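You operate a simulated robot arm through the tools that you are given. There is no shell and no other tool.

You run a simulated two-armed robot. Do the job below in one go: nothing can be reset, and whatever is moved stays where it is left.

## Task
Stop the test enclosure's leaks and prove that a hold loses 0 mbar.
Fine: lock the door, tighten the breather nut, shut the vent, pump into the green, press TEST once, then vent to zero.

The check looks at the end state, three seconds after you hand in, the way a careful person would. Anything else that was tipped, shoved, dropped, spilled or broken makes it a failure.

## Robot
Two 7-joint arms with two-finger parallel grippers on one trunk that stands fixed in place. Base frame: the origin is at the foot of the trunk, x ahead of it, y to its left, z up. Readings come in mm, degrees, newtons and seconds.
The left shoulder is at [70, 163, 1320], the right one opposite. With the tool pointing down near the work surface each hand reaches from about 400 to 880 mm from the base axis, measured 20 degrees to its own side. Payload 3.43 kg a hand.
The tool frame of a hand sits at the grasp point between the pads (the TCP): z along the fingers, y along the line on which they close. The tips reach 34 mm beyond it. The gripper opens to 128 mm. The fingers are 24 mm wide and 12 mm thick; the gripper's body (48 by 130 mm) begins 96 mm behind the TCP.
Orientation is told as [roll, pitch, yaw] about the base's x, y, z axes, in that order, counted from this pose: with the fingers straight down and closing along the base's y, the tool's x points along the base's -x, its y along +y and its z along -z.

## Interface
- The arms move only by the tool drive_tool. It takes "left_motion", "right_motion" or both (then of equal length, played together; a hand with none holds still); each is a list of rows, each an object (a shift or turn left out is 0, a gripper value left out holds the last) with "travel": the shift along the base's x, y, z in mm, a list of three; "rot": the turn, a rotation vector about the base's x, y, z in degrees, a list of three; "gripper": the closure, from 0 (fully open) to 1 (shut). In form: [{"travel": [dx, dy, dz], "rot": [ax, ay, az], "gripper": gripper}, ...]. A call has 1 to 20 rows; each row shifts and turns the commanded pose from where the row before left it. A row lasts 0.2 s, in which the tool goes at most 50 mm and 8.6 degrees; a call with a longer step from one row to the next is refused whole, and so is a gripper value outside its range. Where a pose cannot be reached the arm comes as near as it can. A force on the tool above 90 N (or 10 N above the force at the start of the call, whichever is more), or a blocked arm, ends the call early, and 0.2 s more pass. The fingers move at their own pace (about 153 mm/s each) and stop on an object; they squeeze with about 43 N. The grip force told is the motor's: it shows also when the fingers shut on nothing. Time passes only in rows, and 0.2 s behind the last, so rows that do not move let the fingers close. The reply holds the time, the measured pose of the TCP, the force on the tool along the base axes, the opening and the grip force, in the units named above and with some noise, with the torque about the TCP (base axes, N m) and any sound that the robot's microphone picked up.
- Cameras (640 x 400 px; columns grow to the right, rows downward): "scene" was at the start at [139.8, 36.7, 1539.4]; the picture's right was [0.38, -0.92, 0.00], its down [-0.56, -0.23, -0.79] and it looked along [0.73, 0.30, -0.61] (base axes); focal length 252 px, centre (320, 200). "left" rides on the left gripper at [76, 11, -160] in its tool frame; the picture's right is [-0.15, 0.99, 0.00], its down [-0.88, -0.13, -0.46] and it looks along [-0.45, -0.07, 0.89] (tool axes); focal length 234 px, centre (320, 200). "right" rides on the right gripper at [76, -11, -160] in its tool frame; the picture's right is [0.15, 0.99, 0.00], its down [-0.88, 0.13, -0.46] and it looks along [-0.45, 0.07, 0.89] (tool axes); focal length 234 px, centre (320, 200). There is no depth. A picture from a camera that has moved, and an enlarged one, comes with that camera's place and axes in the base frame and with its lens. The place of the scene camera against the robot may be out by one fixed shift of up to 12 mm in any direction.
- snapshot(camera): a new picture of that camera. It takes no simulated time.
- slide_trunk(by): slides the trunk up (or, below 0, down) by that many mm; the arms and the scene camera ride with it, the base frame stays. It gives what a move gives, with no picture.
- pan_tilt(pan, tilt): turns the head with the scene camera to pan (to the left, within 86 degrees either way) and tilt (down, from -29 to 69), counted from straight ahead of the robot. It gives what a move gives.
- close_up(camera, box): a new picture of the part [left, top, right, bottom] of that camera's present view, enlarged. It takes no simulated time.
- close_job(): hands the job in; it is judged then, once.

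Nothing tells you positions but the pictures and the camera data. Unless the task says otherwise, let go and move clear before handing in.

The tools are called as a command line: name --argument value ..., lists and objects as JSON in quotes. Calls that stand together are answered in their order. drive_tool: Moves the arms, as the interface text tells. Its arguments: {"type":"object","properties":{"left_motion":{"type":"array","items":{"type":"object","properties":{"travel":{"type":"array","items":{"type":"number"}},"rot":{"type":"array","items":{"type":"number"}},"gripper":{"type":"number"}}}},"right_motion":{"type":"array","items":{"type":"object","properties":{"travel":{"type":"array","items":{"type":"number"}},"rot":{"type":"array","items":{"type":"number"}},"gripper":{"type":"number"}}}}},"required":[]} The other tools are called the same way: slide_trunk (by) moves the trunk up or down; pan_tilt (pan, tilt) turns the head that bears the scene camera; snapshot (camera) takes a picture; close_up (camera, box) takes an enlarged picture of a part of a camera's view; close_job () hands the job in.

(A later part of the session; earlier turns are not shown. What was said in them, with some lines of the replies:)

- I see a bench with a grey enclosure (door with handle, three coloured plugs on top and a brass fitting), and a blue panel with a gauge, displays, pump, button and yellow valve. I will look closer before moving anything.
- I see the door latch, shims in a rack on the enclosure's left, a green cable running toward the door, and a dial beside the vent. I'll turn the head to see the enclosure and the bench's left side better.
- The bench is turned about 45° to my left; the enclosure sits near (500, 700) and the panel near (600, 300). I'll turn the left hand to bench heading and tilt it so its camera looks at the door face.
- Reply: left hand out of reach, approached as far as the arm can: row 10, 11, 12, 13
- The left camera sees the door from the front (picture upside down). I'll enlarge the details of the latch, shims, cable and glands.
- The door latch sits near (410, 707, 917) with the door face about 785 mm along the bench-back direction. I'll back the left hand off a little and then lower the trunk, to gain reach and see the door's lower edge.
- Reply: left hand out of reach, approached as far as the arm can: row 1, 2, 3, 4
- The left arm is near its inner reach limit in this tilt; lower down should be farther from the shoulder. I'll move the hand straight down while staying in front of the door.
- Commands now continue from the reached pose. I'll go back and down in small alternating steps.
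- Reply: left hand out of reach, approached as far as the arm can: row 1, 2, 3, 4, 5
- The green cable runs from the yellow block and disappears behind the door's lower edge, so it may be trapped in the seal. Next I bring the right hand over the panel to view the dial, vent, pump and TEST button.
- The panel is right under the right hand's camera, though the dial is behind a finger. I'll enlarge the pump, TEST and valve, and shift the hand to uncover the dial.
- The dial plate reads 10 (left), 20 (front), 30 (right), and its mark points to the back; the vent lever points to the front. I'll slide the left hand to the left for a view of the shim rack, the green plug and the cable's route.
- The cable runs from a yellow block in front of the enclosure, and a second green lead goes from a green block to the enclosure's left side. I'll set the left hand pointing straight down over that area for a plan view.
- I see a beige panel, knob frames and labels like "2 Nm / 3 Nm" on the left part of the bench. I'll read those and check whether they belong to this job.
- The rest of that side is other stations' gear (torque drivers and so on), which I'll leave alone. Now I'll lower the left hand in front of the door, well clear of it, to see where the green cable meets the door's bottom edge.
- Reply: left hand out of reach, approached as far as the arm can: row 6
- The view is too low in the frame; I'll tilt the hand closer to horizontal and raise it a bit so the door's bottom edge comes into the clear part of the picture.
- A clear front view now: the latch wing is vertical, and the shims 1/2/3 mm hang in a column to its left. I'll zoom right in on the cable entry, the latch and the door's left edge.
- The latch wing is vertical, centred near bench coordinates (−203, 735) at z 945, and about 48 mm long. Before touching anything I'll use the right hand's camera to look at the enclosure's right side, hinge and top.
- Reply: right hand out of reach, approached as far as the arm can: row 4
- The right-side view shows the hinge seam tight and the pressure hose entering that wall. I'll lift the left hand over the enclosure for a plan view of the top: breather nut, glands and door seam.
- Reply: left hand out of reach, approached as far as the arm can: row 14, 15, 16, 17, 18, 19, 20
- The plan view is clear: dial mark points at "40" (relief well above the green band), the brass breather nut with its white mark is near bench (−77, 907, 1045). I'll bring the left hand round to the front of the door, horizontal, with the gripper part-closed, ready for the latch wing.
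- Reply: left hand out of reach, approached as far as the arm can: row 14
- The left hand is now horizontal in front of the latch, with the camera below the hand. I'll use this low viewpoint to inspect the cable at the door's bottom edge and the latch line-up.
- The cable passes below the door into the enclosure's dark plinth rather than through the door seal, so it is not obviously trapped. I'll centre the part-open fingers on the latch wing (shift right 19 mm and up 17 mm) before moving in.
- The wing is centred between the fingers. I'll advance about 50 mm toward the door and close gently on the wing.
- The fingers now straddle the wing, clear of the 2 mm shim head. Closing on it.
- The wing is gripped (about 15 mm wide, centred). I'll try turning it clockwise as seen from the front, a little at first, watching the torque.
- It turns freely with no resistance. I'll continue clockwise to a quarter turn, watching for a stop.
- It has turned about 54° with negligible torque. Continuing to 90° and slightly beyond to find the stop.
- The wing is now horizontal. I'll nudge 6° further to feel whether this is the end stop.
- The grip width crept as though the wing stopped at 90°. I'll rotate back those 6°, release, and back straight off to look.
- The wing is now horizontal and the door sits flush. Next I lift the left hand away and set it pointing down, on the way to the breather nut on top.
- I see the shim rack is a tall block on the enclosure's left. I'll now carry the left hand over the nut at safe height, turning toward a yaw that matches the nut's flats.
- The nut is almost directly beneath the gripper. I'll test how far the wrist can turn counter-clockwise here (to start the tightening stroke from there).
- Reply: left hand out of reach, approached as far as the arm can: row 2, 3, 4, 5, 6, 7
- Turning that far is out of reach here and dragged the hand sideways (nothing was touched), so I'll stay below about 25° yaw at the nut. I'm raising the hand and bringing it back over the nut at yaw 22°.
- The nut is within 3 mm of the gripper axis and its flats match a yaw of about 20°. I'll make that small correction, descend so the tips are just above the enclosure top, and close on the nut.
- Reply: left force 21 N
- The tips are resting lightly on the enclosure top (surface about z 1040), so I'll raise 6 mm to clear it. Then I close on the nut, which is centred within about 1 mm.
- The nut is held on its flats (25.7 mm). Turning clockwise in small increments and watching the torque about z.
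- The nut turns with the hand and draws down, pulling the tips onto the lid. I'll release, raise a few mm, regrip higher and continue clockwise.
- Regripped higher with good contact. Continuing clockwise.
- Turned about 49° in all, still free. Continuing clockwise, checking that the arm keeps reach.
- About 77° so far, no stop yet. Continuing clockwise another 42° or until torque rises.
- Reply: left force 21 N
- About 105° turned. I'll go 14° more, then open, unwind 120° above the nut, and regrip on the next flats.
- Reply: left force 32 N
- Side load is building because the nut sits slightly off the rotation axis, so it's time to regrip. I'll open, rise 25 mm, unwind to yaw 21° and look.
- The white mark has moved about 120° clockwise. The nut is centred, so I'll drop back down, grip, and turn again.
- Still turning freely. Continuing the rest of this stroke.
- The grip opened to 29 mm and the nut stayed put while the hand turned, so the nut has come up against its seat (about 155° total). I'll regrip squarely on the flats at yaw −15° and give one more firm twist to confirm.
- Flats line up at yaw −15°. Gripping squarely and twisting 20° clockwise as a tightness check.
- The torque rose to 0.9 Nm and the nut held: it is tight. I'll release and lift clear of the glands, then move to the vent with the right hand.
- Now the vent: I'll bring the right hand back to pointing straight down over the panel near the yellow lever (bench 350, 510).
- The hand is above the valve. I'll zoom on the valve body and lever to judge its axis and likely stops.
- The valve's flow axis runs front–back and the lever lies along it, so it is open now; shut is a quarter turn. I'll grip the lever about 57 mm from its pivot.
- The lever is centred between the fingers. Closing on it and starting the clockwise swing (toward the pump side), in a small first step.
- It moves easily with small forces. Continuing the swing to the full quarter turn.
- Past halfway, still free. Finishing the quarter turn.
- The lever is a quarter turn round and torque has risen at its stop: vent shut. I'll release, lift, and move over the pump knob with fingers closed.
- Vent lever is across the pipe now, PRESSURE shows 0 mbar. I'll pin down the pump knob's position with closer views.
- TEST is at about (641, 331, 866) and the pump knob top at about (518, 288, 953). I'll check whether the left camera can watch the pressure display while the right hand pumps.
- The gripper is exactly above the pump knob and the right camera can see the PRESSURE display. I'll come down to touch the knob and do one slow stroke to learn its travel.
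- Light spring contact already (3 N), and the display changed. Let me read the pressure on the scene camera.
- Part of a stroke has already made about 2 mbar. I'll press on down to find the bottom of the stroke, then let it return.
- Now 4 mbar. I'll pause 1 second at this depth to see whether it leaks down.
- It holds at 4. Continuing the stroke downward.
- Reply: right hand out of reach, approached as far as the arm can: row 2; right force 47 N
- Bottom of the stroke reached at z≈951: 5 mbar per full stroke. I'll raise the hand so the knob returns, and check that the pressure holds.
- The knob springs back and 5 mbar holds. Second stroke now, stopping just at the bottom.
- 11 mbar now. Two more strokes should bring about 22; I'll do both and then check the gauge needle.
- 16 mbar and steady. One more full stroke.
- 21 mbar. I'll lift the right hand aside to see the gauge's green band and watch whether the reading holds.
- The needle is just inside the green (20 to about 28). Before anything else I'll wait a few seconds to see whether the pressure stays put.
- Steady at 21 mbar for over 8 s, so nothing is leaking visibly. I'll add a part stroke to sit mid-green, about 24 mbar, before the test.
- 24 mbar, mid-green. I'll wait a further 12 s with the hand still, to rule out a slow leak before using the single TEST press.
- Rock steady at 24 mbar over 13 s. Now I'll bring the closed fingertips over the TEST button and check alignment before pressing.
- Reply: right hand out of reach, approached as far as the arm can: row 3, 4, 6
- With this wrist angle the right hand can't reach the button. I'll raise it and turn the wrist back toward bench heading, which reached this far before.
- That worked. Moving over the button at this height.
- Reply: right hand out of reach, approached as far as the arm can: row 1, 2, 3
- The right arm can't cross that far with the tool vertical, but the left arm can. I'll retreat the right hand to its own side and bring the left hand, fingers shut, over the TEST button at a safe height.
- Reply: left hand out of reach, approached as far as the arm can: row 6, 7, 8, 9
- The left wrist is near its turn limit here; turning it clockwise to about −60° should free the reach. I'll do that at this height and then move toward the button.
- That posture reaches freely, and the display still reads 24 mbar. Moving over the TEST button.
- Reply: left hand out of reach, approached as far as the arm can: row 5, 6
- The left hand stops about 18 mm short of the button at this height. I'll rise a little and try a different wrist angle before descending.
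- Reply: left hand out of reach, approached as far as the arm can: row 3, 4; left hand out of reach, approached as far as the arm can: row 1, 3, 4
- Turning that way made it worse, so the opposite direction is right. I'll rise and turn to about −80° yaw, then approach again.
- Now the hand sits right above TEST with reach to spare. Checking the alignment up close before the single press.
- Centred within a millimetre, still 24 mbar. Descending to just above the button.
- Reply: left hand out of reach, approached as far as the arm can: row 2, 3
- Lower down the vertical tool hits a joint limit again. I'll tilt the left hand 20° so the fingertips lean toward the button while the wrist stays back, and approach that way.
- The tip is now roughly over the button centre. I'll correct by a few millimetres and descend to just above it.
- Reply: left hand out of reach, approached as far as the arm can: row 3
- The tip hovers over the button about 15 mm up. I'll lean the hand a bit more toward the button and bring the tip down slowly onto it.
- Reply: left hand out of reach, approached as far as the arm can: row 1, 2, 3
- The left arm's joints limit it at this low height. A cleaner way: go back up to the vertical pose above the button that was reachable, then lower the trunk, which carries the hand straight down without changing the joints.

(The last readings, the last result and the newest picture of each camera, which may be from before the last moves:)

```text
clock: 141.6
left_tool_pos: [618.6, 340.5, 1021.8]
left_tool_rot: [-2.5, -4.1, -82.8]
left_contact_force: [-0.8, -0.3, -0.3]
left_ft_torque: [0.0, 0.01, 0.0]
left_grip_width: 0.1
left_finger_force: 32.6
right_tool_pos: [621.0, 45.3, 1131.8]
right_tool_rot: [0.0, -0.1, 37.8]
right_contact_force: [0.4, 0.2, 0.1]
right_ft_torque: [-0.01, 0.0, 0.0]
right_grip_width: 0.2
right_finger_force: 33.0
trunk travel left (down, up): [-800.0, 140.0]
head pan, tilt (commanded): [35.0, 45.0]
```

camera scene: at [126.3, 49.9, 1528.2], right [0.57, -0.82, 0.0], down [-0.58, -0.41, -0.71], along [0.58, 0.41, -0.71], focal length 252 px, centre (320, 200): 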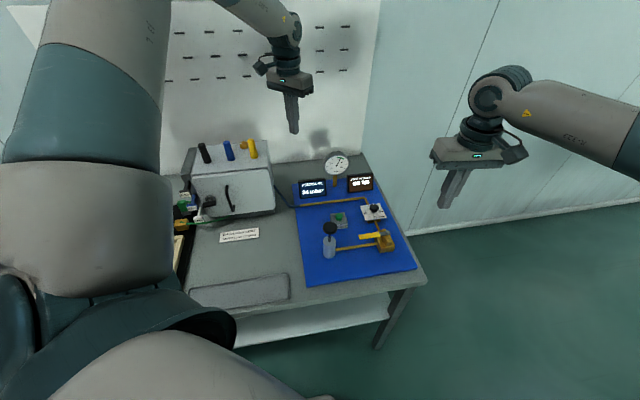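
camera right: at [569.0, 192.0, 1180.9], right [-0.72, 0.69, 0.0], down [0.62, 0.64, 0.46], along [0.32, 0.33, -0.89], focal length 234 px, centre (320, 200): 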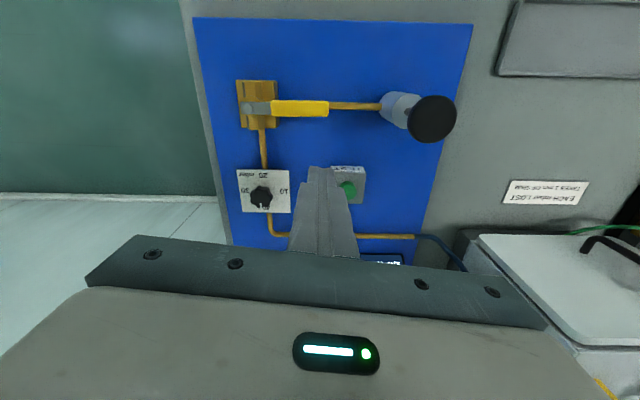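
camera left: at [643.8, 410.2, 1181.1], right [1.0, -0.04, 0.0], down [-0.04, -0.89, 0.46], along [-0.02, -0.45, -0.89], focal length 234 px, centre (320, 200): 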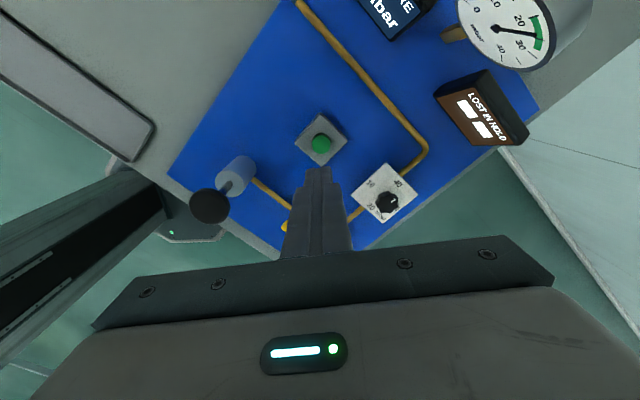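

Nearly upright again; I'll remove the residual few degrees and recentre over the button.

drive_tool --left_motion '[{"rot": [4.38, -1.97, 0]}, {"travel": [11.5, -3.5, 0]}, {"travel": [11.5, -3.5, 0]}, {}]'

close_up --camera "left" --box '[260, 90, 400, 190]'

```text
clock: 142.6
left_tool_pos: [642.0, 333.6, 1021.9]
left_tool_rot: [-0.1, -0.2, -82.8]
left_contact_force: [1.0, 0.3, 0.1]
left_ft_torque: [0.04, 0.0, -0.03]
left_grip_width: 0.3
left_finger_force: 32.9
right_tool_pos: [621.4, 45.0, 1131.4]
right_tool_rot: [0.1, 0.1, 37.7]
right_contact_force: [-0.4, 0.0, -0.3]
right_ft_torque: [0.0, 0.0, 0.0]
right_grip_width: 0.4
right_finger_force: 32.9
trunk travel left (down, up): [-800.0, 140.0]
head pan, tilt (commanded): [35.0, 45.0]
```

```text
4.00 times, centred on (330, 140) of left
camera zoom: at [642.8, 410.0, 1181.5], right [1.0, -0.02, 0.0], down [-0.02, -0.89, 0.46], along [-0.01, -0.46, -0.89], focal length 937 px, centre (280, 440)
```

zoom: 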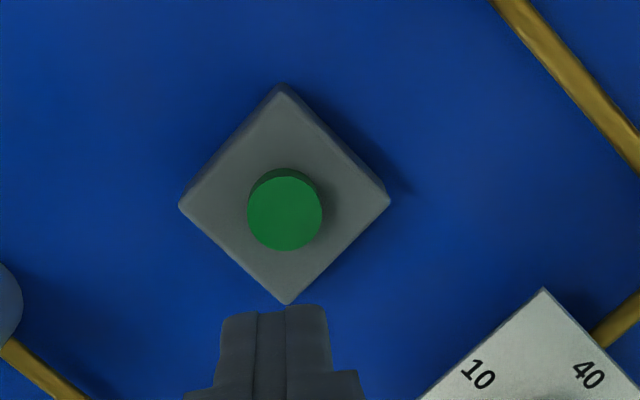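

Centred on the button again. Before lowering the trunk I'll check the arm links' clearance over the enclosure from the scene camera.

snapshot --camera "scene"

snapshot --camera "right"

```text
taken
camera scene: at [126.0, 49.9, 1528.2], right [0.57, -0.82, 0.0], down [-0.58, -0.41, -0.71], along [0.58, 0.41, -0.71], focal length 252 px, centre (320, 200)
```

scene: 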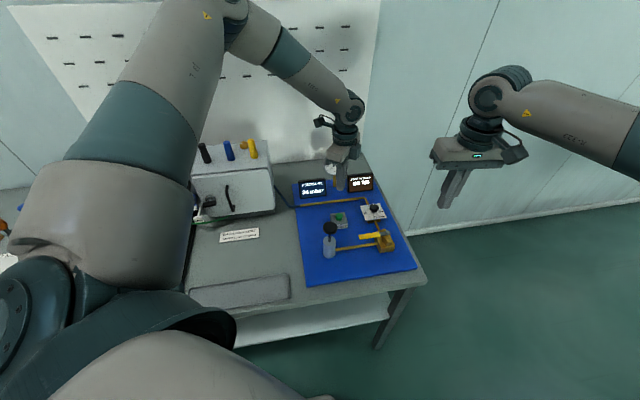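

```text
taken
camera right: at [568.7, -10.8, 1290.3], right [-0.72, 0.69, 0.0], down [0.62, 0.64, 0.46], along [0.32, 0.33, -0.89], focal length 234 px, centre (320, 200)
```

right: 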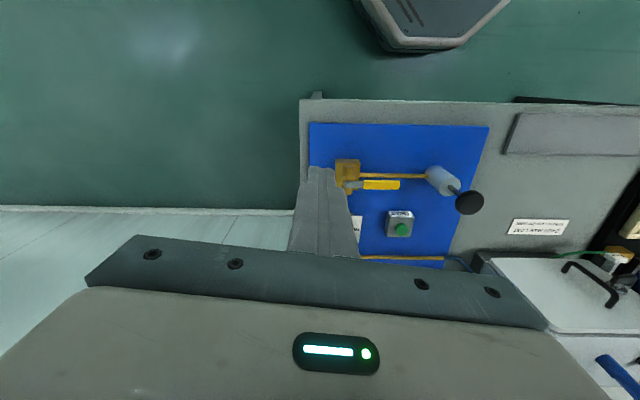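

The left elbow is high and well clear of everything, so lowering 100 mm is safe for both arms. Sliding the trunk down.

slide_trunk --by -100

close_up --camera "left" --box '[220, 80, 420, 220]'

snapshot --camera "scene"

```text
clock: 144.0
left_tool_pos: [642.9, 333.9, 921.7]
left_tool_rot: [0.0, -0.2, -82.8]
left_contact_force: [0.1, 0.0, 0.4]
left_ft_torque: [0.03, 0.0, -0.02]
left_grip_width: 0.1
left_finger_force: 32.4
right_tool_pos: [622.9, 45.6, 1031.2]
right_tool_rot: [0.0, 0.0, 37.7]
right_contact_force: [0.4, -0.2, -0.5]
right_ft_torque: [0.01, -0.01, -0.01]
right_grip_width: 0.3
right_finger_force: 33.0
trunk travel left (down, up): [-700.0, 240.0]
head pan, tilt (commanded): [35.0, 45.0]
```

```text
2.86 times, centred on (320, 150) of left
camera zoom: at [642.8, 410.0, 1081.5], right [1.0, -0.02, 0.0], down [-0.02, -0.89, 0.46], along [-0.01, -0.46, -0.89], focal length 669 px, centre (320, 343)
```

zoom: 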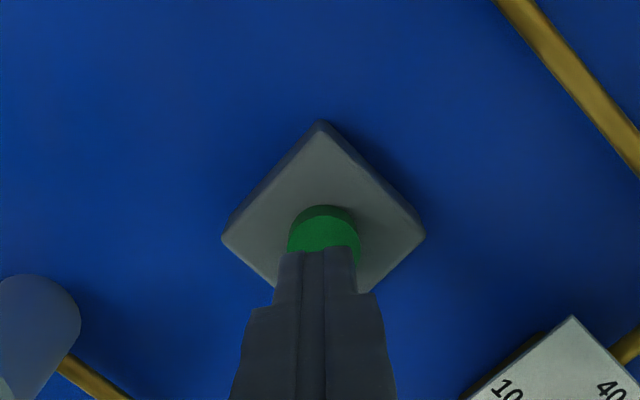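

```text
taken
camera scene: at [126.1, 50.0, 1428.3], right [0.57, -0.82, 0.0], down [-0.58, -0.41, -0.71], along [0.58, 0.41, -0.71], focal length 252 px, centre (320, 200)
```

scene: 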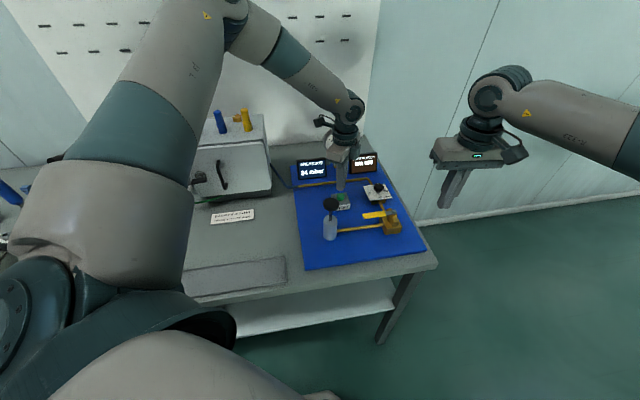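

The fingertip is about 20 mm above the button and lined up. Now the press: approach slowly until contact.

drive_tool --left_motion '[{"travel": [0, 0, -12]}, {"travel": [0, 0, -5]}, {"travel": [0, 0, -3]}, {}]'

close_up --camera "scene" --box '[280, 140, 400, 220]'

```text
clock: 145.0
left_tool_pos: [642.3, 334.6, 901.5]
left_tool_rot: [0.0, -0.1, -82.9]
left_contact_force: [-0.3, -0.2, 0.3]
left_ft_torque: [0.0, 0.02, -0.01]
left_grip_width: 0.0
left_finger_force: 32.7
right_tool_pos: [621.5, 45.9, 1030.9]
right_tool_rot: [0.0, 0.0, 37.7]
right_contact_force: [0.5, 0.6, 0.7]
right_ft_torque: [0.03, -0.02, -0.01]
right_grip_width: 0.0
right_finger_force: 33.1
trunk travel left (down, up): [-700.0, 240.0]
head pan, tilt (commanded): [35.0, 45.0]
```

```text
5.00 times, centred on (340, 180) of scene
camera zoom: at [126.6, 50.1, 1428.1], right [0.57, -0.82, 0.0], down [-0.58, -0.41, -0.71], along [0.58, 0.41, -0.71], focal length 1259 px, centre (220, 300)
```

zoom: 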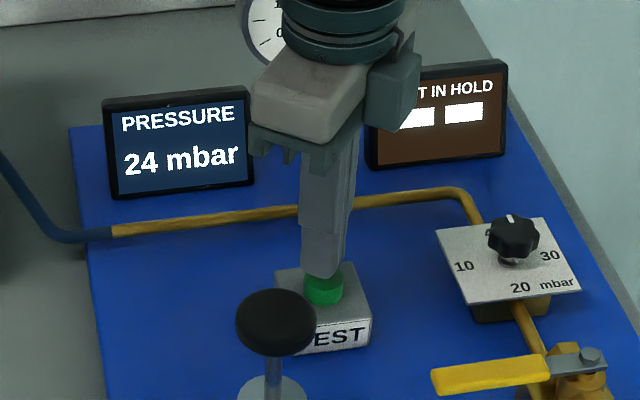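

Just touching distance, 24 mbar still showing. Pressing the button now.

drive_tool --left_motion '[{"travel": [0, 0, -3]}, {"travel": [0, 0, -3]}, {"travel": [0, 0, -2]}]'

close_up --camera "scene" --box '[280, 140, 400, 220]'

```text
clock: 145.8
left_tool_pos: [642.9, 333.8, 894.3]
left_tool_rot: [0.0, -0.2, -82.9]
left_contact_force: [-0.1, -0.1, 0.4]
left_ft_torque: [0.03, 0.02, 0.02]
left_grip_width: 0.0
left_finger_force: 32.7
right_tool_pos: [621.8, 46.0, 1031.5]
right_tool_rot: [0.0, 0.0, 37.7]
right_contact_force: [-0.2, -0.5, 0.3]
right_ft_torque: [-0.05, -0.01, 0.02]
right_grip_width: 0.0
right_finger_force: 33.3
trunk travel left (down, up): [-700.0, 240.0]
head pan, tilt (commanded): [35.0, 45.0]
```

```text
5.00 times, centred on (340, 180) of scene
camera zoom: at [126.5, 50.1, 1428.2], right [0.57, -0.82, 0.0], down [-0.58, -0.41, -0.71], along [0.58, 0.41, -0.71], focal length 1259 px, centre (220, 300)
```

zoom: 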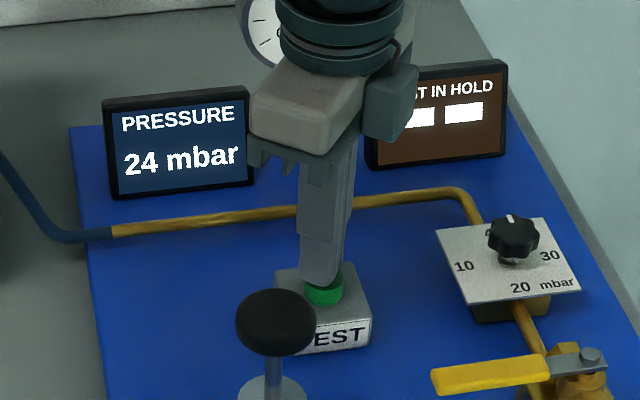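

No contact yet, so the button sits slightly lower than I estimated. Continuing down in small steps.

drive_tool --left_motion '[{"travel": [0, 0, -3]}, {"travel": [0, 0, -2]}]'

close_up --camera "scene" --box '[280, 140, 400, 220]'

```text
clock: 146.4
left_tool_pos: [641.7, 336.2, 888.8]
left_tool_rot: [0.0, -0.2, -82.9]
left_contact_force: [-0.9, 0.5, 2.0]
left_ft_torque: [0.04, 0.07, -0.03]
left_grip_width: 0.1
left_finger_force: 32.8
right_tool_pos: [621.6, 45.0, 1031.7]
right_tool_rot: [0.1, 0.1, 37.8]
right_contact_force: [-0.3, 0.0, -0.6]
right_ft_torque: [-0.01, 0.0, -0.04]
right_grip_width: 0.0
right_finger_force: 32.7
trunk travel left (down, up): [-700.0, 240.0]
head pan, tilt (commanded): [35.0, 45.0]
heard: click
```

```text
5.00 times, centred on (340, 180) of scene
camera zoom: at [125.9, 50.1, 1428.2], right [0.57, -0.82, 0.0], down [-0.58, -0.41, -0.71], along [0.58, 0.41, -0.71], focal length 1259 px, centre (220, 300)
```

zoom: 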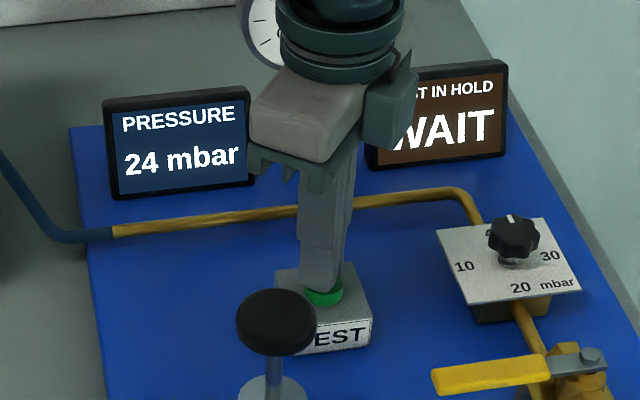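

A click was heard and the display now says WAIT: the hold is running. I'll lift the finger straight off the button and wait for the result.

drive_tool --left_motion '[{"travel": [0, 0, 10]}, {"travel": [0, 0, 20]}, {}, {}, {}, {}, {}, {}, {}, {}]'

close_up --camera "scene" --box '[280, 120, 400, 220]'

```text
clock: 148.6
left_tool_pos: [641.9, 333.8, 918.3]
left_tool_rot: [0.0, -0.2, -82.9]
left_contact_force: [0.7, -0.4, -0.7]
left_ft_torque: [0.0, -0.01, 0.03]
left_grip_width: 0.0
left_finger_force: 33.0
right_tool_pos: [622.0, 46.0, 1030.4]
right_tool_rot: [0.1, 0.0, 37.7]
right_contact_force: [-0.5, -0.8, -0.1]
right_ft_torque: [0.0, -0.02, 0.0]
right_grip_width: 0.2
right_finger_force: 33.2
trunk travel left (down, up): [-700.0, 240.0]
head pan, tilt (commanded): [35.0, 45.0]
```

```text
4.00 times, centred on (340, 170) of scene
camera zoom: at [126.4, 50.0, 1428.2], right [0.57, -0.82, 0.0], down [-0.58, -0.41, -0.71], along [0.58, 0.41, -0.71], focal length 1008 px, centre (240, 320)
```

zoom: 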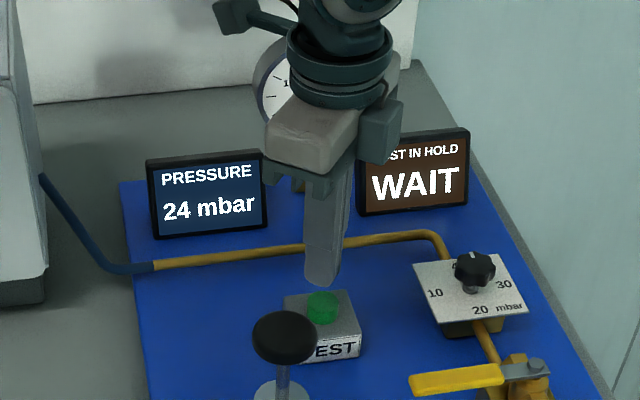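

Still WAIT at 24 mbar. Waiting on without moving anything.

drive_tool --left_motion '[{}, {}, {}, {}, {}, {}, {}, {}, {}, {}, {}, {}, {}, {}, {}, {}, {}, {}, {}, {}]'

close_up --camera "scene" --box '[280, 120, 400, 220]'

```text
clock: 152.8
left_tool_pos: [642.1, 334.9, 919.5]
left_tool_rot: [0.0, -0.2, -82.9]
left_contact_force: [0.1, 0.1, -0.1]
left_ft_torque: [0.01, -0.01, -0.02]
left_grip_width: 0.3
left_finger_force: 33.1
right_tool_pos: [622.1, 45.4, 1030.9]
right_tool_rot: [0.0, 0.0, 37.7]
right_contact_force: [0.8, 0.1, 0.2]
right_ft_torque: [0.0, -0.02, -0.01]
right_grip_width: 0.1
right_finger_force: 33.2
trunk travel left (down, up): [-700.0, 240.0]
head pan, tilt (commanded): [35.0, 45.0]
```

```text
4.00 times, centred on (340, 170) of scene
camera zoom: at [126.5, 50.1, 1428.2], right [0.57, -0.82, 0.0], down [-0.58, -0.41, -0.71], along [0.58, 0.41, -0.71], focal length 1008 px, centre (240, 320)
```

zoom: 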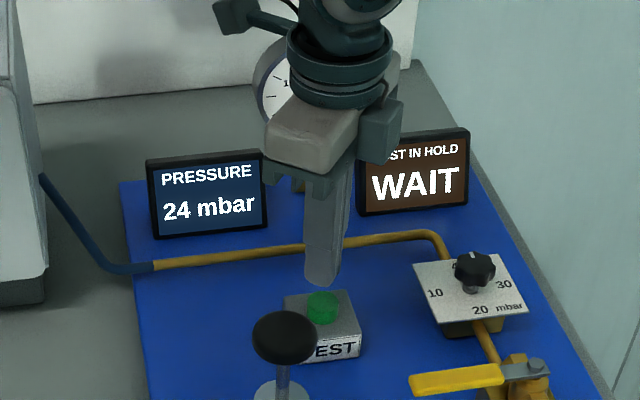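

Pressure is unchanged and the hold is still running. Continuing to wait.

drive_tool --left_motion '[{}, {}, {}, {}, {}, {}, {}, {}, {}, {}, {}, {}, {}, {}, {}, {}, {}, {}, {}, {}]'

close_up --camera "scene" --box '[280, 120, 400, 220]'

```text
clock: 157.0
left_tool_pos: [642.5, 335.4, 919.6]
left_tool_rot: [0.1, -0.1, -82.9]
left_contact_force: [-0.8, -0.5, 0.5]
left_ft_torque: [0.01, 0.03, 0.02]
left_grip_width: 0.0
left_finger_force: 33.2
right_tool_pos: [621.7, 44.9, 1031.4]
right_tool_rot: [0.0, 0.0, 37.8]
right_contact_force: [0.7, 1.2, -0.2]
right_ft_torque: [0.01, 0.01, 0.01]
right_grip_width: 0.0
right_finger_force: 33.0
trunk travel left (down, up): [-700.0, 240.0]
head pan, tilt (commanded): [35.0, 45.0]
```

```text
4.00 times, centred on (340, 170) of scene
camera zoom: at [126.5, 50.1, 1428.2], right [0.57, -0.82, 0.0], down [-0.58, -0.41, -0.71], along [0.58, 0.41, -0.71], focal length 1008 px, centre (240, 320)
```

zoom: 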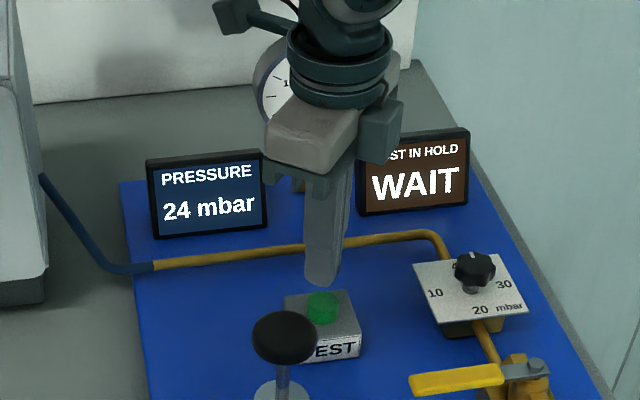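

drive_tool --left_motion '[{}, {}, {}, {}, {}, {}, {}, {}, {}, {}, {}, {}, {}, {}, {}, {}, {}, {}, {}, {}]'

close_up --camera "scene" --box '[280, 120, 400, 220]'

```text
clock: 161.2
left_tool_pos: [642.8, 334.1, 918.4]
left_tool_rot: [0.0, -0.2, -82.9]
left_contact_force: [0.4, 0.9, 0.2]
left_ft_torque: [-0.03, 0.0, -0.02]
left_grip_width: 0.1
left_finger_force: 33.3
right_tool_pos: [622.9, 45.3, 1030.7]
right_tool_rot: [-0.1, -0.1, 37.7]
right_contact_force: [0.1, 0.6, 0.3]
right_ft_torque: [-0.02, 0.0, -0.01]
right_grip_width: 0.0
right_finger_force: 33.1
trunk travel left (down, up): [-700.0, 240.0]
head pan, tilt (commanded): [35.0, 45.0]
```

```text
4.00 times, centred on (340, 170) of scene
camera zoom: at [126.5, 50.1, 1428.2], right [0.57, -0.82, 0.0], down [-0.58, -0.41, -0.71], along [0.58, 0.41, -0.71], focal length 1008 px, centre (240, 320)
```

zoom: 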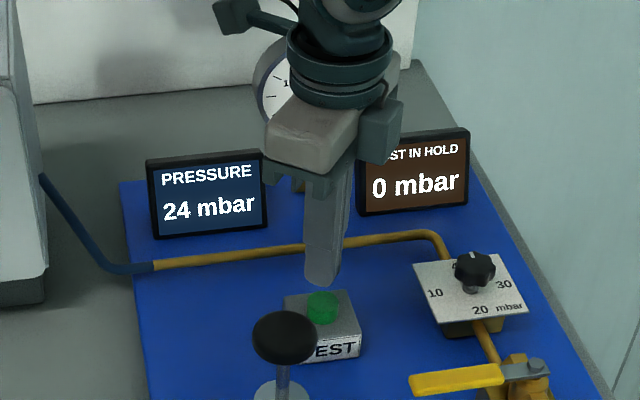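

LOST IN HOLD reads 0 mbar with the pressure still 24: the proof is made with a single press. Now I'll raise the trunk (lifting the left hand straight off) and move the left hand clear, so the right hand can open the vent.

slide_trunk --by 100

drive_tool --left_motion '[{"travel": [0, 22, 27]}, {"travel": [0, 22, 27]}, {"travel": [0, 22, 27]}, {"travel": [0, 22, 27]}, {"travel": [0, 23, 8]}, {"travel": [0, 23, 8]}, {"travel": [0, 23, 8]}, {"travel": [0, 23, 8]}, {}]'

snapshot --camera "scene"

```text
clock: 162.5
left_tool_pos: [642.8, 333.0, 1017.8]
left_tool_rot: [-0.1, -0.2, -82.9]
left_contact_force: [0.4, 1.2, 0.3]
left_ft_torque: [-0.02, 0.0, -0.04]
left_grip_width: 0.0
left_finger_force: 32.9
right_tool_pos: [623.0, 46.1, 1131.1]
right_tool_rot: [0.0, 0.0, 37.8]
right_contact_force: [0.0, 0.0, 0.4]
right_ft_torque: [-0.01, -0.02, -0.02]
right_grip_width: 0.2
right_finger_force: 33.1
trunk travel left (down, up): [-800.0, 140.0]
head pan, tilt (commanded): [35.0, 45.0]
```

```text
clock: 164.5
left_tool_pos: [643.2, 515.3, 1158.1]
left_tool_rot: [0.1, -0.2, -83.0]
left_contact_force: [-0.3, -0.6, 0.6]
left_ft_torque: [0.0, 0.02, -0.02]
left_grip_width: 0.0
left_finger_force: 33.0
right_tool_pos: [622.8, 46.2, 1131.3]
right_tool_rot: [0.0, 0.0, 37.7]
right_contact_force: [0.2, -0.1, 0.2]
right_ft_torque: [-0.04, -0.02, 0.0]
right_grip_width: 0.0
right_finger_force: 33.0
trunk travel left (down, up): [-800.0, 140.0]
head pan, tilt (commanded): [35.0, 45.0]
```

```text
taken
camera scene: at [126.6, 49.8, 1528.2], right [0.57, -0.82, 0.0], down [-0.58, -0.41, -0.71], along [0.58, 0.41, -0.71], focal length 252 px, centre (320, 200)
```

scene: 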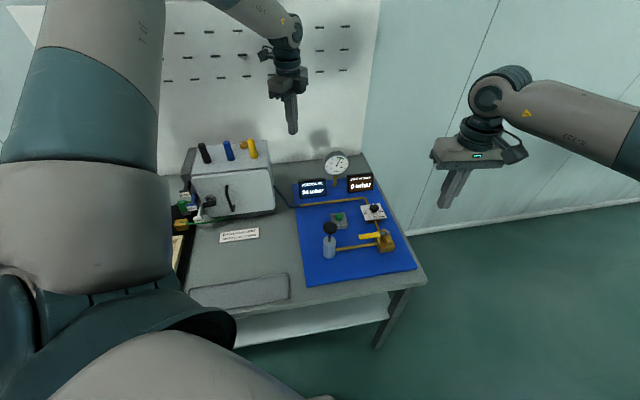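

Left hand is clear. The right hand goes back over the vent lever, turning to yaw −45° and opening part-way.

drive_tool --right_motion '[{"travel": [-1.3, 13.6, -5.8], "rot": [0, 0, -7.5]}, {"travel": [-1.3, 13.6, -5.8], "rot": [0, 0, -7.5]}, {"travel": [-1.3, 13.6, -5.8], "rot": [0, 0, -7.5]}, {"travel": [-1.3, 13.6, -5.8], "rot": [0, 0, -7.5]}, {"travel": [-1.3, 13.6, -5.8], "rot": [0, 0, -7.5]}, {"travel": [-1.3, 13.6, -5.8], "rot": [0, 0, -7.5]}, {"travel": [-1.3, 13.6, -5.8], "rot": [0, 0, -7.5]}, {"travel": [-1.3, 13.6, -5.8], "rot": [0, 0, -7.5]}, {"travel": [-1.3, 13.6, -5.8], "rot": [0, 0, -7.5]}, {"travel": [-1.3, 13.6, -5.8], "rot": [0, 0, -7.5]}, {"travel": [-1.3, 13.6, -5.8], "rot": [0, 0, -7.5], "gripper": 0.55}, {}]'

snapshot --camera "right"

close_up --camera "right" --box '[260, 90, 380, 200]'

```text
clock: 167.1
left_tool_pos: [642.7, 514.4, 1158.1]
left_tool_rot: [0.0, -0.2, -82.9]
left_contact_force: [-0.1, -0.2, 0.9]
left_ft_torque: [0.05, -0.01, 0.02]
left_grip_width: 0.0
left_finger_force: 33.2
right_tool_pos: [607.7, 195.3, 1066.9]
right_tool_rot: [0.0, 0.0, -44.9]
right_contact_force: [0.1, -0.1, -0.2]
right_ft_torque: [0.0, 0.01, -0.02]
right_grip_width: 57.5
right_finger_force: 0.2
trunk travel left (down, up): [-800.0, 140.0]
head pan, tilt (commanded): [35.0, 45.0]
```

```text
taken
camera right: at [546.2, 239.6, 1225.4], right [0.59, 0.8, 0.0], down [0.72, -0.53, 0.46], along [0.37, -0.27, -0.89], focal length 234 px, centre (320, 200)
```

right: 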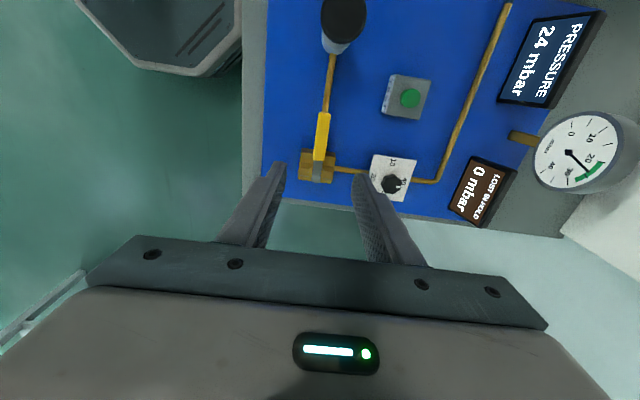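

```text
3.64 times, centred on (320, 145) of right
camera zoom: at [546.2, 239.6, 1225.4], right [0.59, 0.8, 0.0], down [0.72, -0.53, 0.46], along [0.37, -0.27, -0.89], focal length 852 px, centre (320, 400)
```

zoom: 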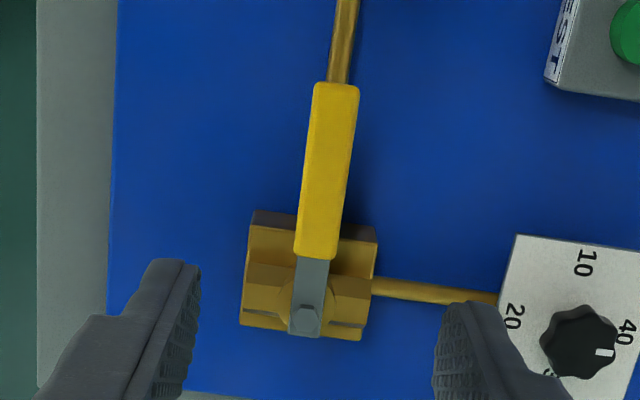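

The lever is centred between the open fingers. Descending to grip it.

drive_tool --right_motion '[{"travel": [0.5, 1, -45]}, {"travel": [0, 0, -45]}, {"travel": [0, 0, -45]}, {"travel": [0, 0, -40]}, {"travel": [0, 0, -25]}, {}, {"gripper": 1.0}, {}, {}]'

close_up --camera "right" --box '[220, 100, 420, 250]'

```text
clock: 169.1
left_tool_pos: [643.5, 515.9, 1158.2]
left_tool_rot: [0.0, -0.1, -82.8]
left_contact_force: [0.5, 0.3, 0.4]
left_ft_torque: [0.01, -0.01, 0.01]
left_grip_width: 0.0
left_finger_force: 33.0
right_tool_pos: [610.0, 195.3, 866.0]
right_tool_rot: [-0.1, 0.0, -44.7]
right_contact_force: [7.1, 5.4, 1.2]
right_ft_torque: [0.01, 0.09, 0.49]
right_grip_width: 17.9
right_finger_force: 44.6
trunk travel left (down, up): [-800.0, 140.0]
head pan, tilt (commanded): [35.0, 45.0]
```

```text
2.67 times, centred on (320, 175) of right
camera zoom: at [548.1, 240.1, 1025.3], right [0.59, 0.81, 0.0], down [0.72, -0.53, 0.46], along [0.37, -0.27, -0.89], focal length 624 px, centre (320, 267)
```

zoom: 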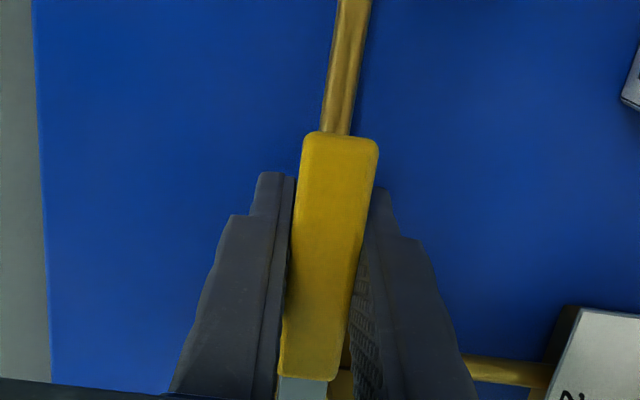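

Gripped (17.9 mm). Swinging the lever back along the same arc to open the vent.

drive_tool --right_motion '[{"travel": [-4.94, -5.63, 0], "rot": [0, 0, 7.5]}, {"travel": [-4.16, -6.23, 0], "rot": [0, 0, 7.5]}, {"travel": [-3.32, -6.72, 0], "rot": [0, 0, 7.5]}, {"travel": [-2.4, -7.1, 0], "rot": [0, 0, 7.5]}, {"travel": [-1.47, -7.34, 0], "rot": [0, 0, 7.5]}, {"travel": [-0.49, -7.48, 0], "rot": [0, 0, 7.5]}, {}]'

close_up --camera "scene" --box '[280, 140, 420, 270]'

```text
clock: 170.7
left_tool_pos: [645.1, 514.8, 1157.8]
left_tool_rot: [-0.2, -0.2, -82.9]
left_contact_force: [1.0, -0.7, 0.4]
left_ft_torque: [-0.02, -0.01, 0.02]
left_grip_width: 0.0
left_finger_force: 33.5
right_tool_pos: [593.1, 154.4, 866.4]
right_tool_rot: [-0.1, 0.1, 0.2]
right_contact_force: [16.7, -3.1, -0.6]
right_ft_torque: [0.1, 0.62, -0.16]
right_grip_width: 17.4
right_finger_force: 44.8
trunk travel left (down, up): [-800.0, 140.0]
head pan, tilt (commanded): [35.0, 45.0]
```

```text
3.08 times, centred on (350, 205) of scene
camera zoom: at [129.3, 49.7, 1528.0], right [0.57, -0.82, 0.0], down [-0.58, -0.41, -0.71], along [0.58, 0.41, -0.71], focal length 775 px, centre (228, 185)
```

zoom: 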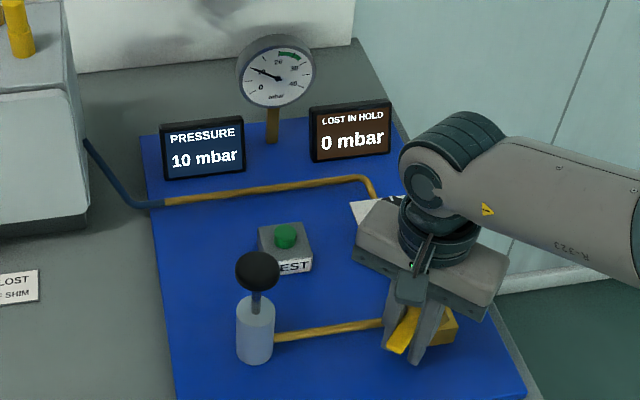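

The pressure is falling (10 mbar) and the 0 mbar result is kept on the display. Completing the swing so the vent is fully open.

drive_tool --right_motion '[{"travel": [0.49, -7.48, 0], "rot": [0, 0, 7.5]}, {"travel": [1.47, -7.34, 0], "rot": [0, 0, 7.5]}, {"travel": [2.4, -7.1, 0], "rot": [0, 0, 7.5]}, {"travel": [3.32, -6.72, 0], "rot": [0, 0, 7.5]}, {"travel": [4.16, -6.23, 0], "rot": [0, 0, 7.5]}, {"travel": [4.94, -5.63, 0], "rot": [0, 0, 7.5]}, {}]'

close_up --camera "scene" --box '[280, 140, 420, 270]'

close_up --camera "right" --box '[200, 100, 420, 250]'

```text
clock: 172.3
left_tool_pos: [644.8, 516.4, 1158.1]
left_tool_rot: [0.0, -0.3, -82.9]
left_contact_force: [-1.0, -0.4, 1.0]
left_ft_torque: [0.01, -0.02, -0.02]
left_grip_width: 0.2
left_finger_force: 33.0
right_tool_pos: [609.1, 116.5, 865.3]
right_tool_rot: [-0.1, 0.1, 45.4]
right_contact_force: [21.9, 0.8, 11.8]
right_ft_torque: [-0.32, 0.74, -0.82]
right_grip_width: 17.5
right_finger_force: 44.6
trunk travel left (down, up): [-800.0, 140.0]
head pan, tilt (commanded): [35.0, 45.0]
```

```text
3.08 times, centred on (350, 205) of scene
camera zoom: at [128.5, 50.3, 1528.1], right [0.57, -0.82, 0.0], down [-0.58, -0.41, -0.71], along [0.58, 0.41, -0.71], focal length 775 px, centre (228, 185)
```

zoom: 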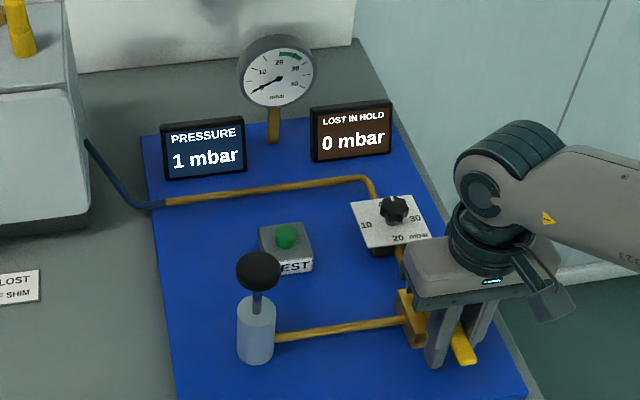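

```text
2.67 times, centred on (310, 175) of right
camera zoom: at [564.4, 52.7, 1025.3], right [-0.81, 0.59, 0.0], down [0.53, 0.72, 0.46], along [0.27, 0.37, -0.89], focal length 624 px, centre (347, 267)
```

zoom: 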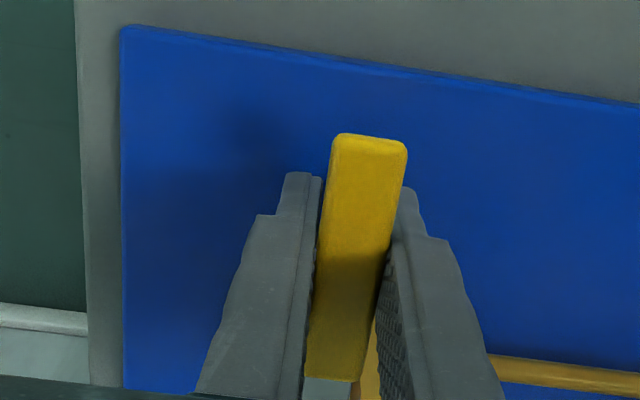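

1 mbar and falling, with the lever at its open stop. I'll let go of the lever, rise straight up and move the right hand clear to its own side.

drive_tool --right_motion '[{"gripper": 0.55}, {}, {"travel": [0, 0, 40]}, {"travel": [0, 0, 45]}, {"travel": [0, 0, 45]}, {"travel": [0, 0, 45]}, {"travel": [0, 0, 45]}, {"travel": [-10, -30, 30]}, {"travel": [-20, -40, 20]}, {}]'

close_up --camera "scene" --box '[280, 140, 420, 270]'

close_up --camera "scene" --box '[160, 130, 300, 260]'

```text
clock: 174.5
left_tool_pos: [642.8, 518.1, 1158.2]
left_tool_rot: [0.0, -0.3, -83.0]
left_contact_force: [0.0, -0.7, 0.0]
left_ft_torque: [0.0, -0.01, -0.02]
left_grip_width: 0.4
left_finger_force: 32.6
right_tool_pos: [579.1, 46.1, 1136.4]
right_tool_rot: [-0.1, 0.1, 45.3]
right_contact_force: [-0.1, -0.3, 0.3]
right_ft_torque: [-0.02, -0.01, -0.01]
right_grip_width: 57.5
right_finger_force: 0.1
trunk travel left (down, up): [-800.0, 140.0]
head pan, tilt (commanded): [35.0, 45.0]
```

```text
3.08 times, centred on (350, 205) of scene
camera zoom: at [126.7, 52.0, 1528.1], right [0.57, -0.82, 0.0], down [-0.58, -0.41, -0.71], along [0.58, 0.4, -0.71], focal length 775 px, centre (228, 185)
```

zoom: 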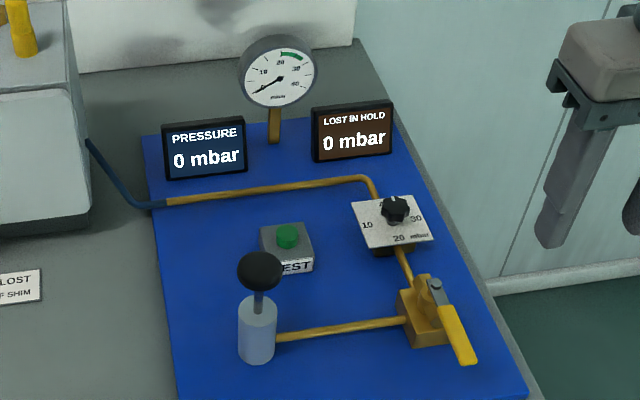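

```text
3.08 times, centred on (230, 195) of scene
camera zoom: at [126.7, 52.0, 1528.1], right [0.57, -0.82, 0.0], down [-0.58, -0.41, -0.71], along [0.58, 0.4, -0.71], focal length 775 px, centre (597, 215)
```

zoom: 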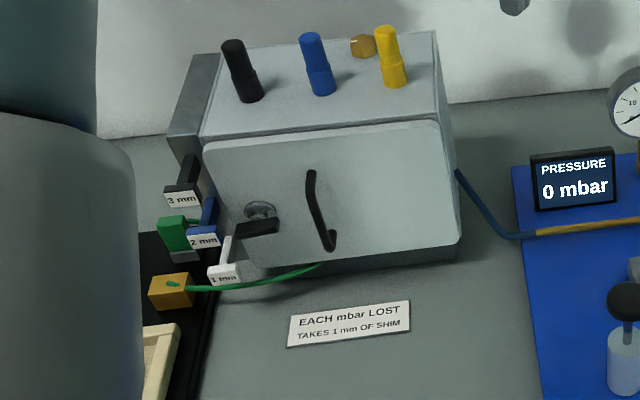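

PRESSURE 0 mbar, LOST IN HOLD 0 mbar, latch horizontal, nut tight, shims and everything else untouched. I'll just lift the left hand a little farther clear and do a final check.

drive_tool --left_motion '[{"travel": [-20, 5, 12]}, {"travel": [-20, 5, 12]}, {"travel": [-20, 5, 12]}, {"travel": [-20, 5, 12]}, {}]'

snapshot --camera "scene"

close_up --camera "scene" --box '[160, 130, 420, 270]'

```text
clock: 175.7
left_tool_pos: [562.1, 534.8, 1204.9]
left_tool_rot: [-0.1, -0.2, -82.9]
left_contact_force: [1.0, 0.8, 0.6]
left_ft_torque: [-0.01, -0.01, 0.0]
left_grip_width: 0.1
left_finger_force: 33.1
right_tool_pos: [580.2, 45.9, 1136.4]
right_tool_rot: [0.1, 0.0, 45.2]
right_contact_force: [-0.7, 0.3, -0.5]
right_ft_torque: [0.01, 0.04, 0.02]
right_grip_width: 57.7
right_finger_force: 0.1
trunk travel left (down, up): [-800.0, 140.0]
head pan, tilt (commanded): [35.0, 45.0]
```

```text
taken
camera scene: at [127.2, 50.3, 1528.1], right [0.57, -0.82, 0.0], down [-0.58, -0.41, -0.71], along [0.58, 0.41, -0.71], focal length 252 px, centre (320, 200)
```

scene: 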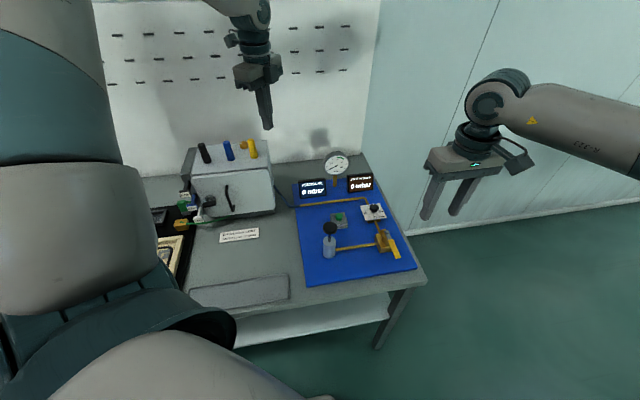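

```text
2.46 times, centred on (290, 200) of scene
camera zoom: at [127.2, 50.3, 1528.1], right [0.57, -0.82, 0.0], down [-0.58, -0.41, -0.71], along [0.58, 0.41, -0.71], focal length 620 px, centre (394, 200)
```

zoom: 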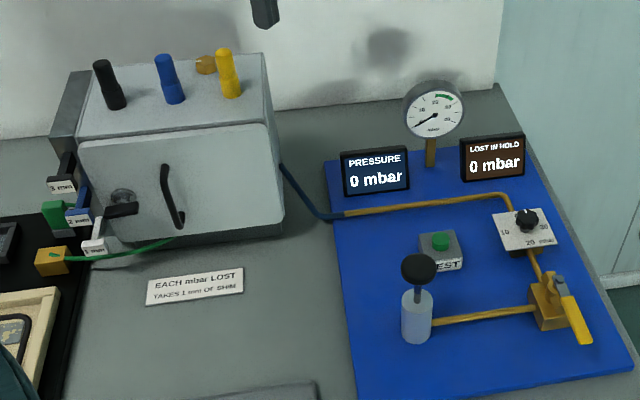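

Both hands are clear. The displays read PRESSURE 0 mbar and LOST IN HOLD 0 mbar, the latch wing is horizontal, the nut is tight and the vent is open. Nothing else has moved, so I'm handing in the job.

close_job

```text
The job is handed in.
```

The enclosure passed: after a single TEST press the display read **LOST IN HOLD 0 mbar**. I then vented it, and **PRESSURE read 0 mbar** when I handed in the job.

- **Door:** I turned the latch a quarter turn clockwise, so the wing is now horizontal. I did not pull on the door to check it. That it is locked rests on the latch stopping at a quarter turn and on the pressure holding.
- **Breather nut:** I turned it about 155° clockwise until it seated. It held against a further 0.9 Nm twist.
- **Pressure:** With the vent shut I pumped to 24 mbar, in the middle of the green. It stayed at 24 for about 13 s while I watched, and through the hold.
- **Shims:** None were needed, because nothing was lost. All three are still in their rack.
- **Left as found:** I didn't touch the relief dial, still at 40. I also left the green cable alone; it appears to run into the plinth rather than the door seal.

The vent is open, as it was at the start, and both hands are clear of the bench.
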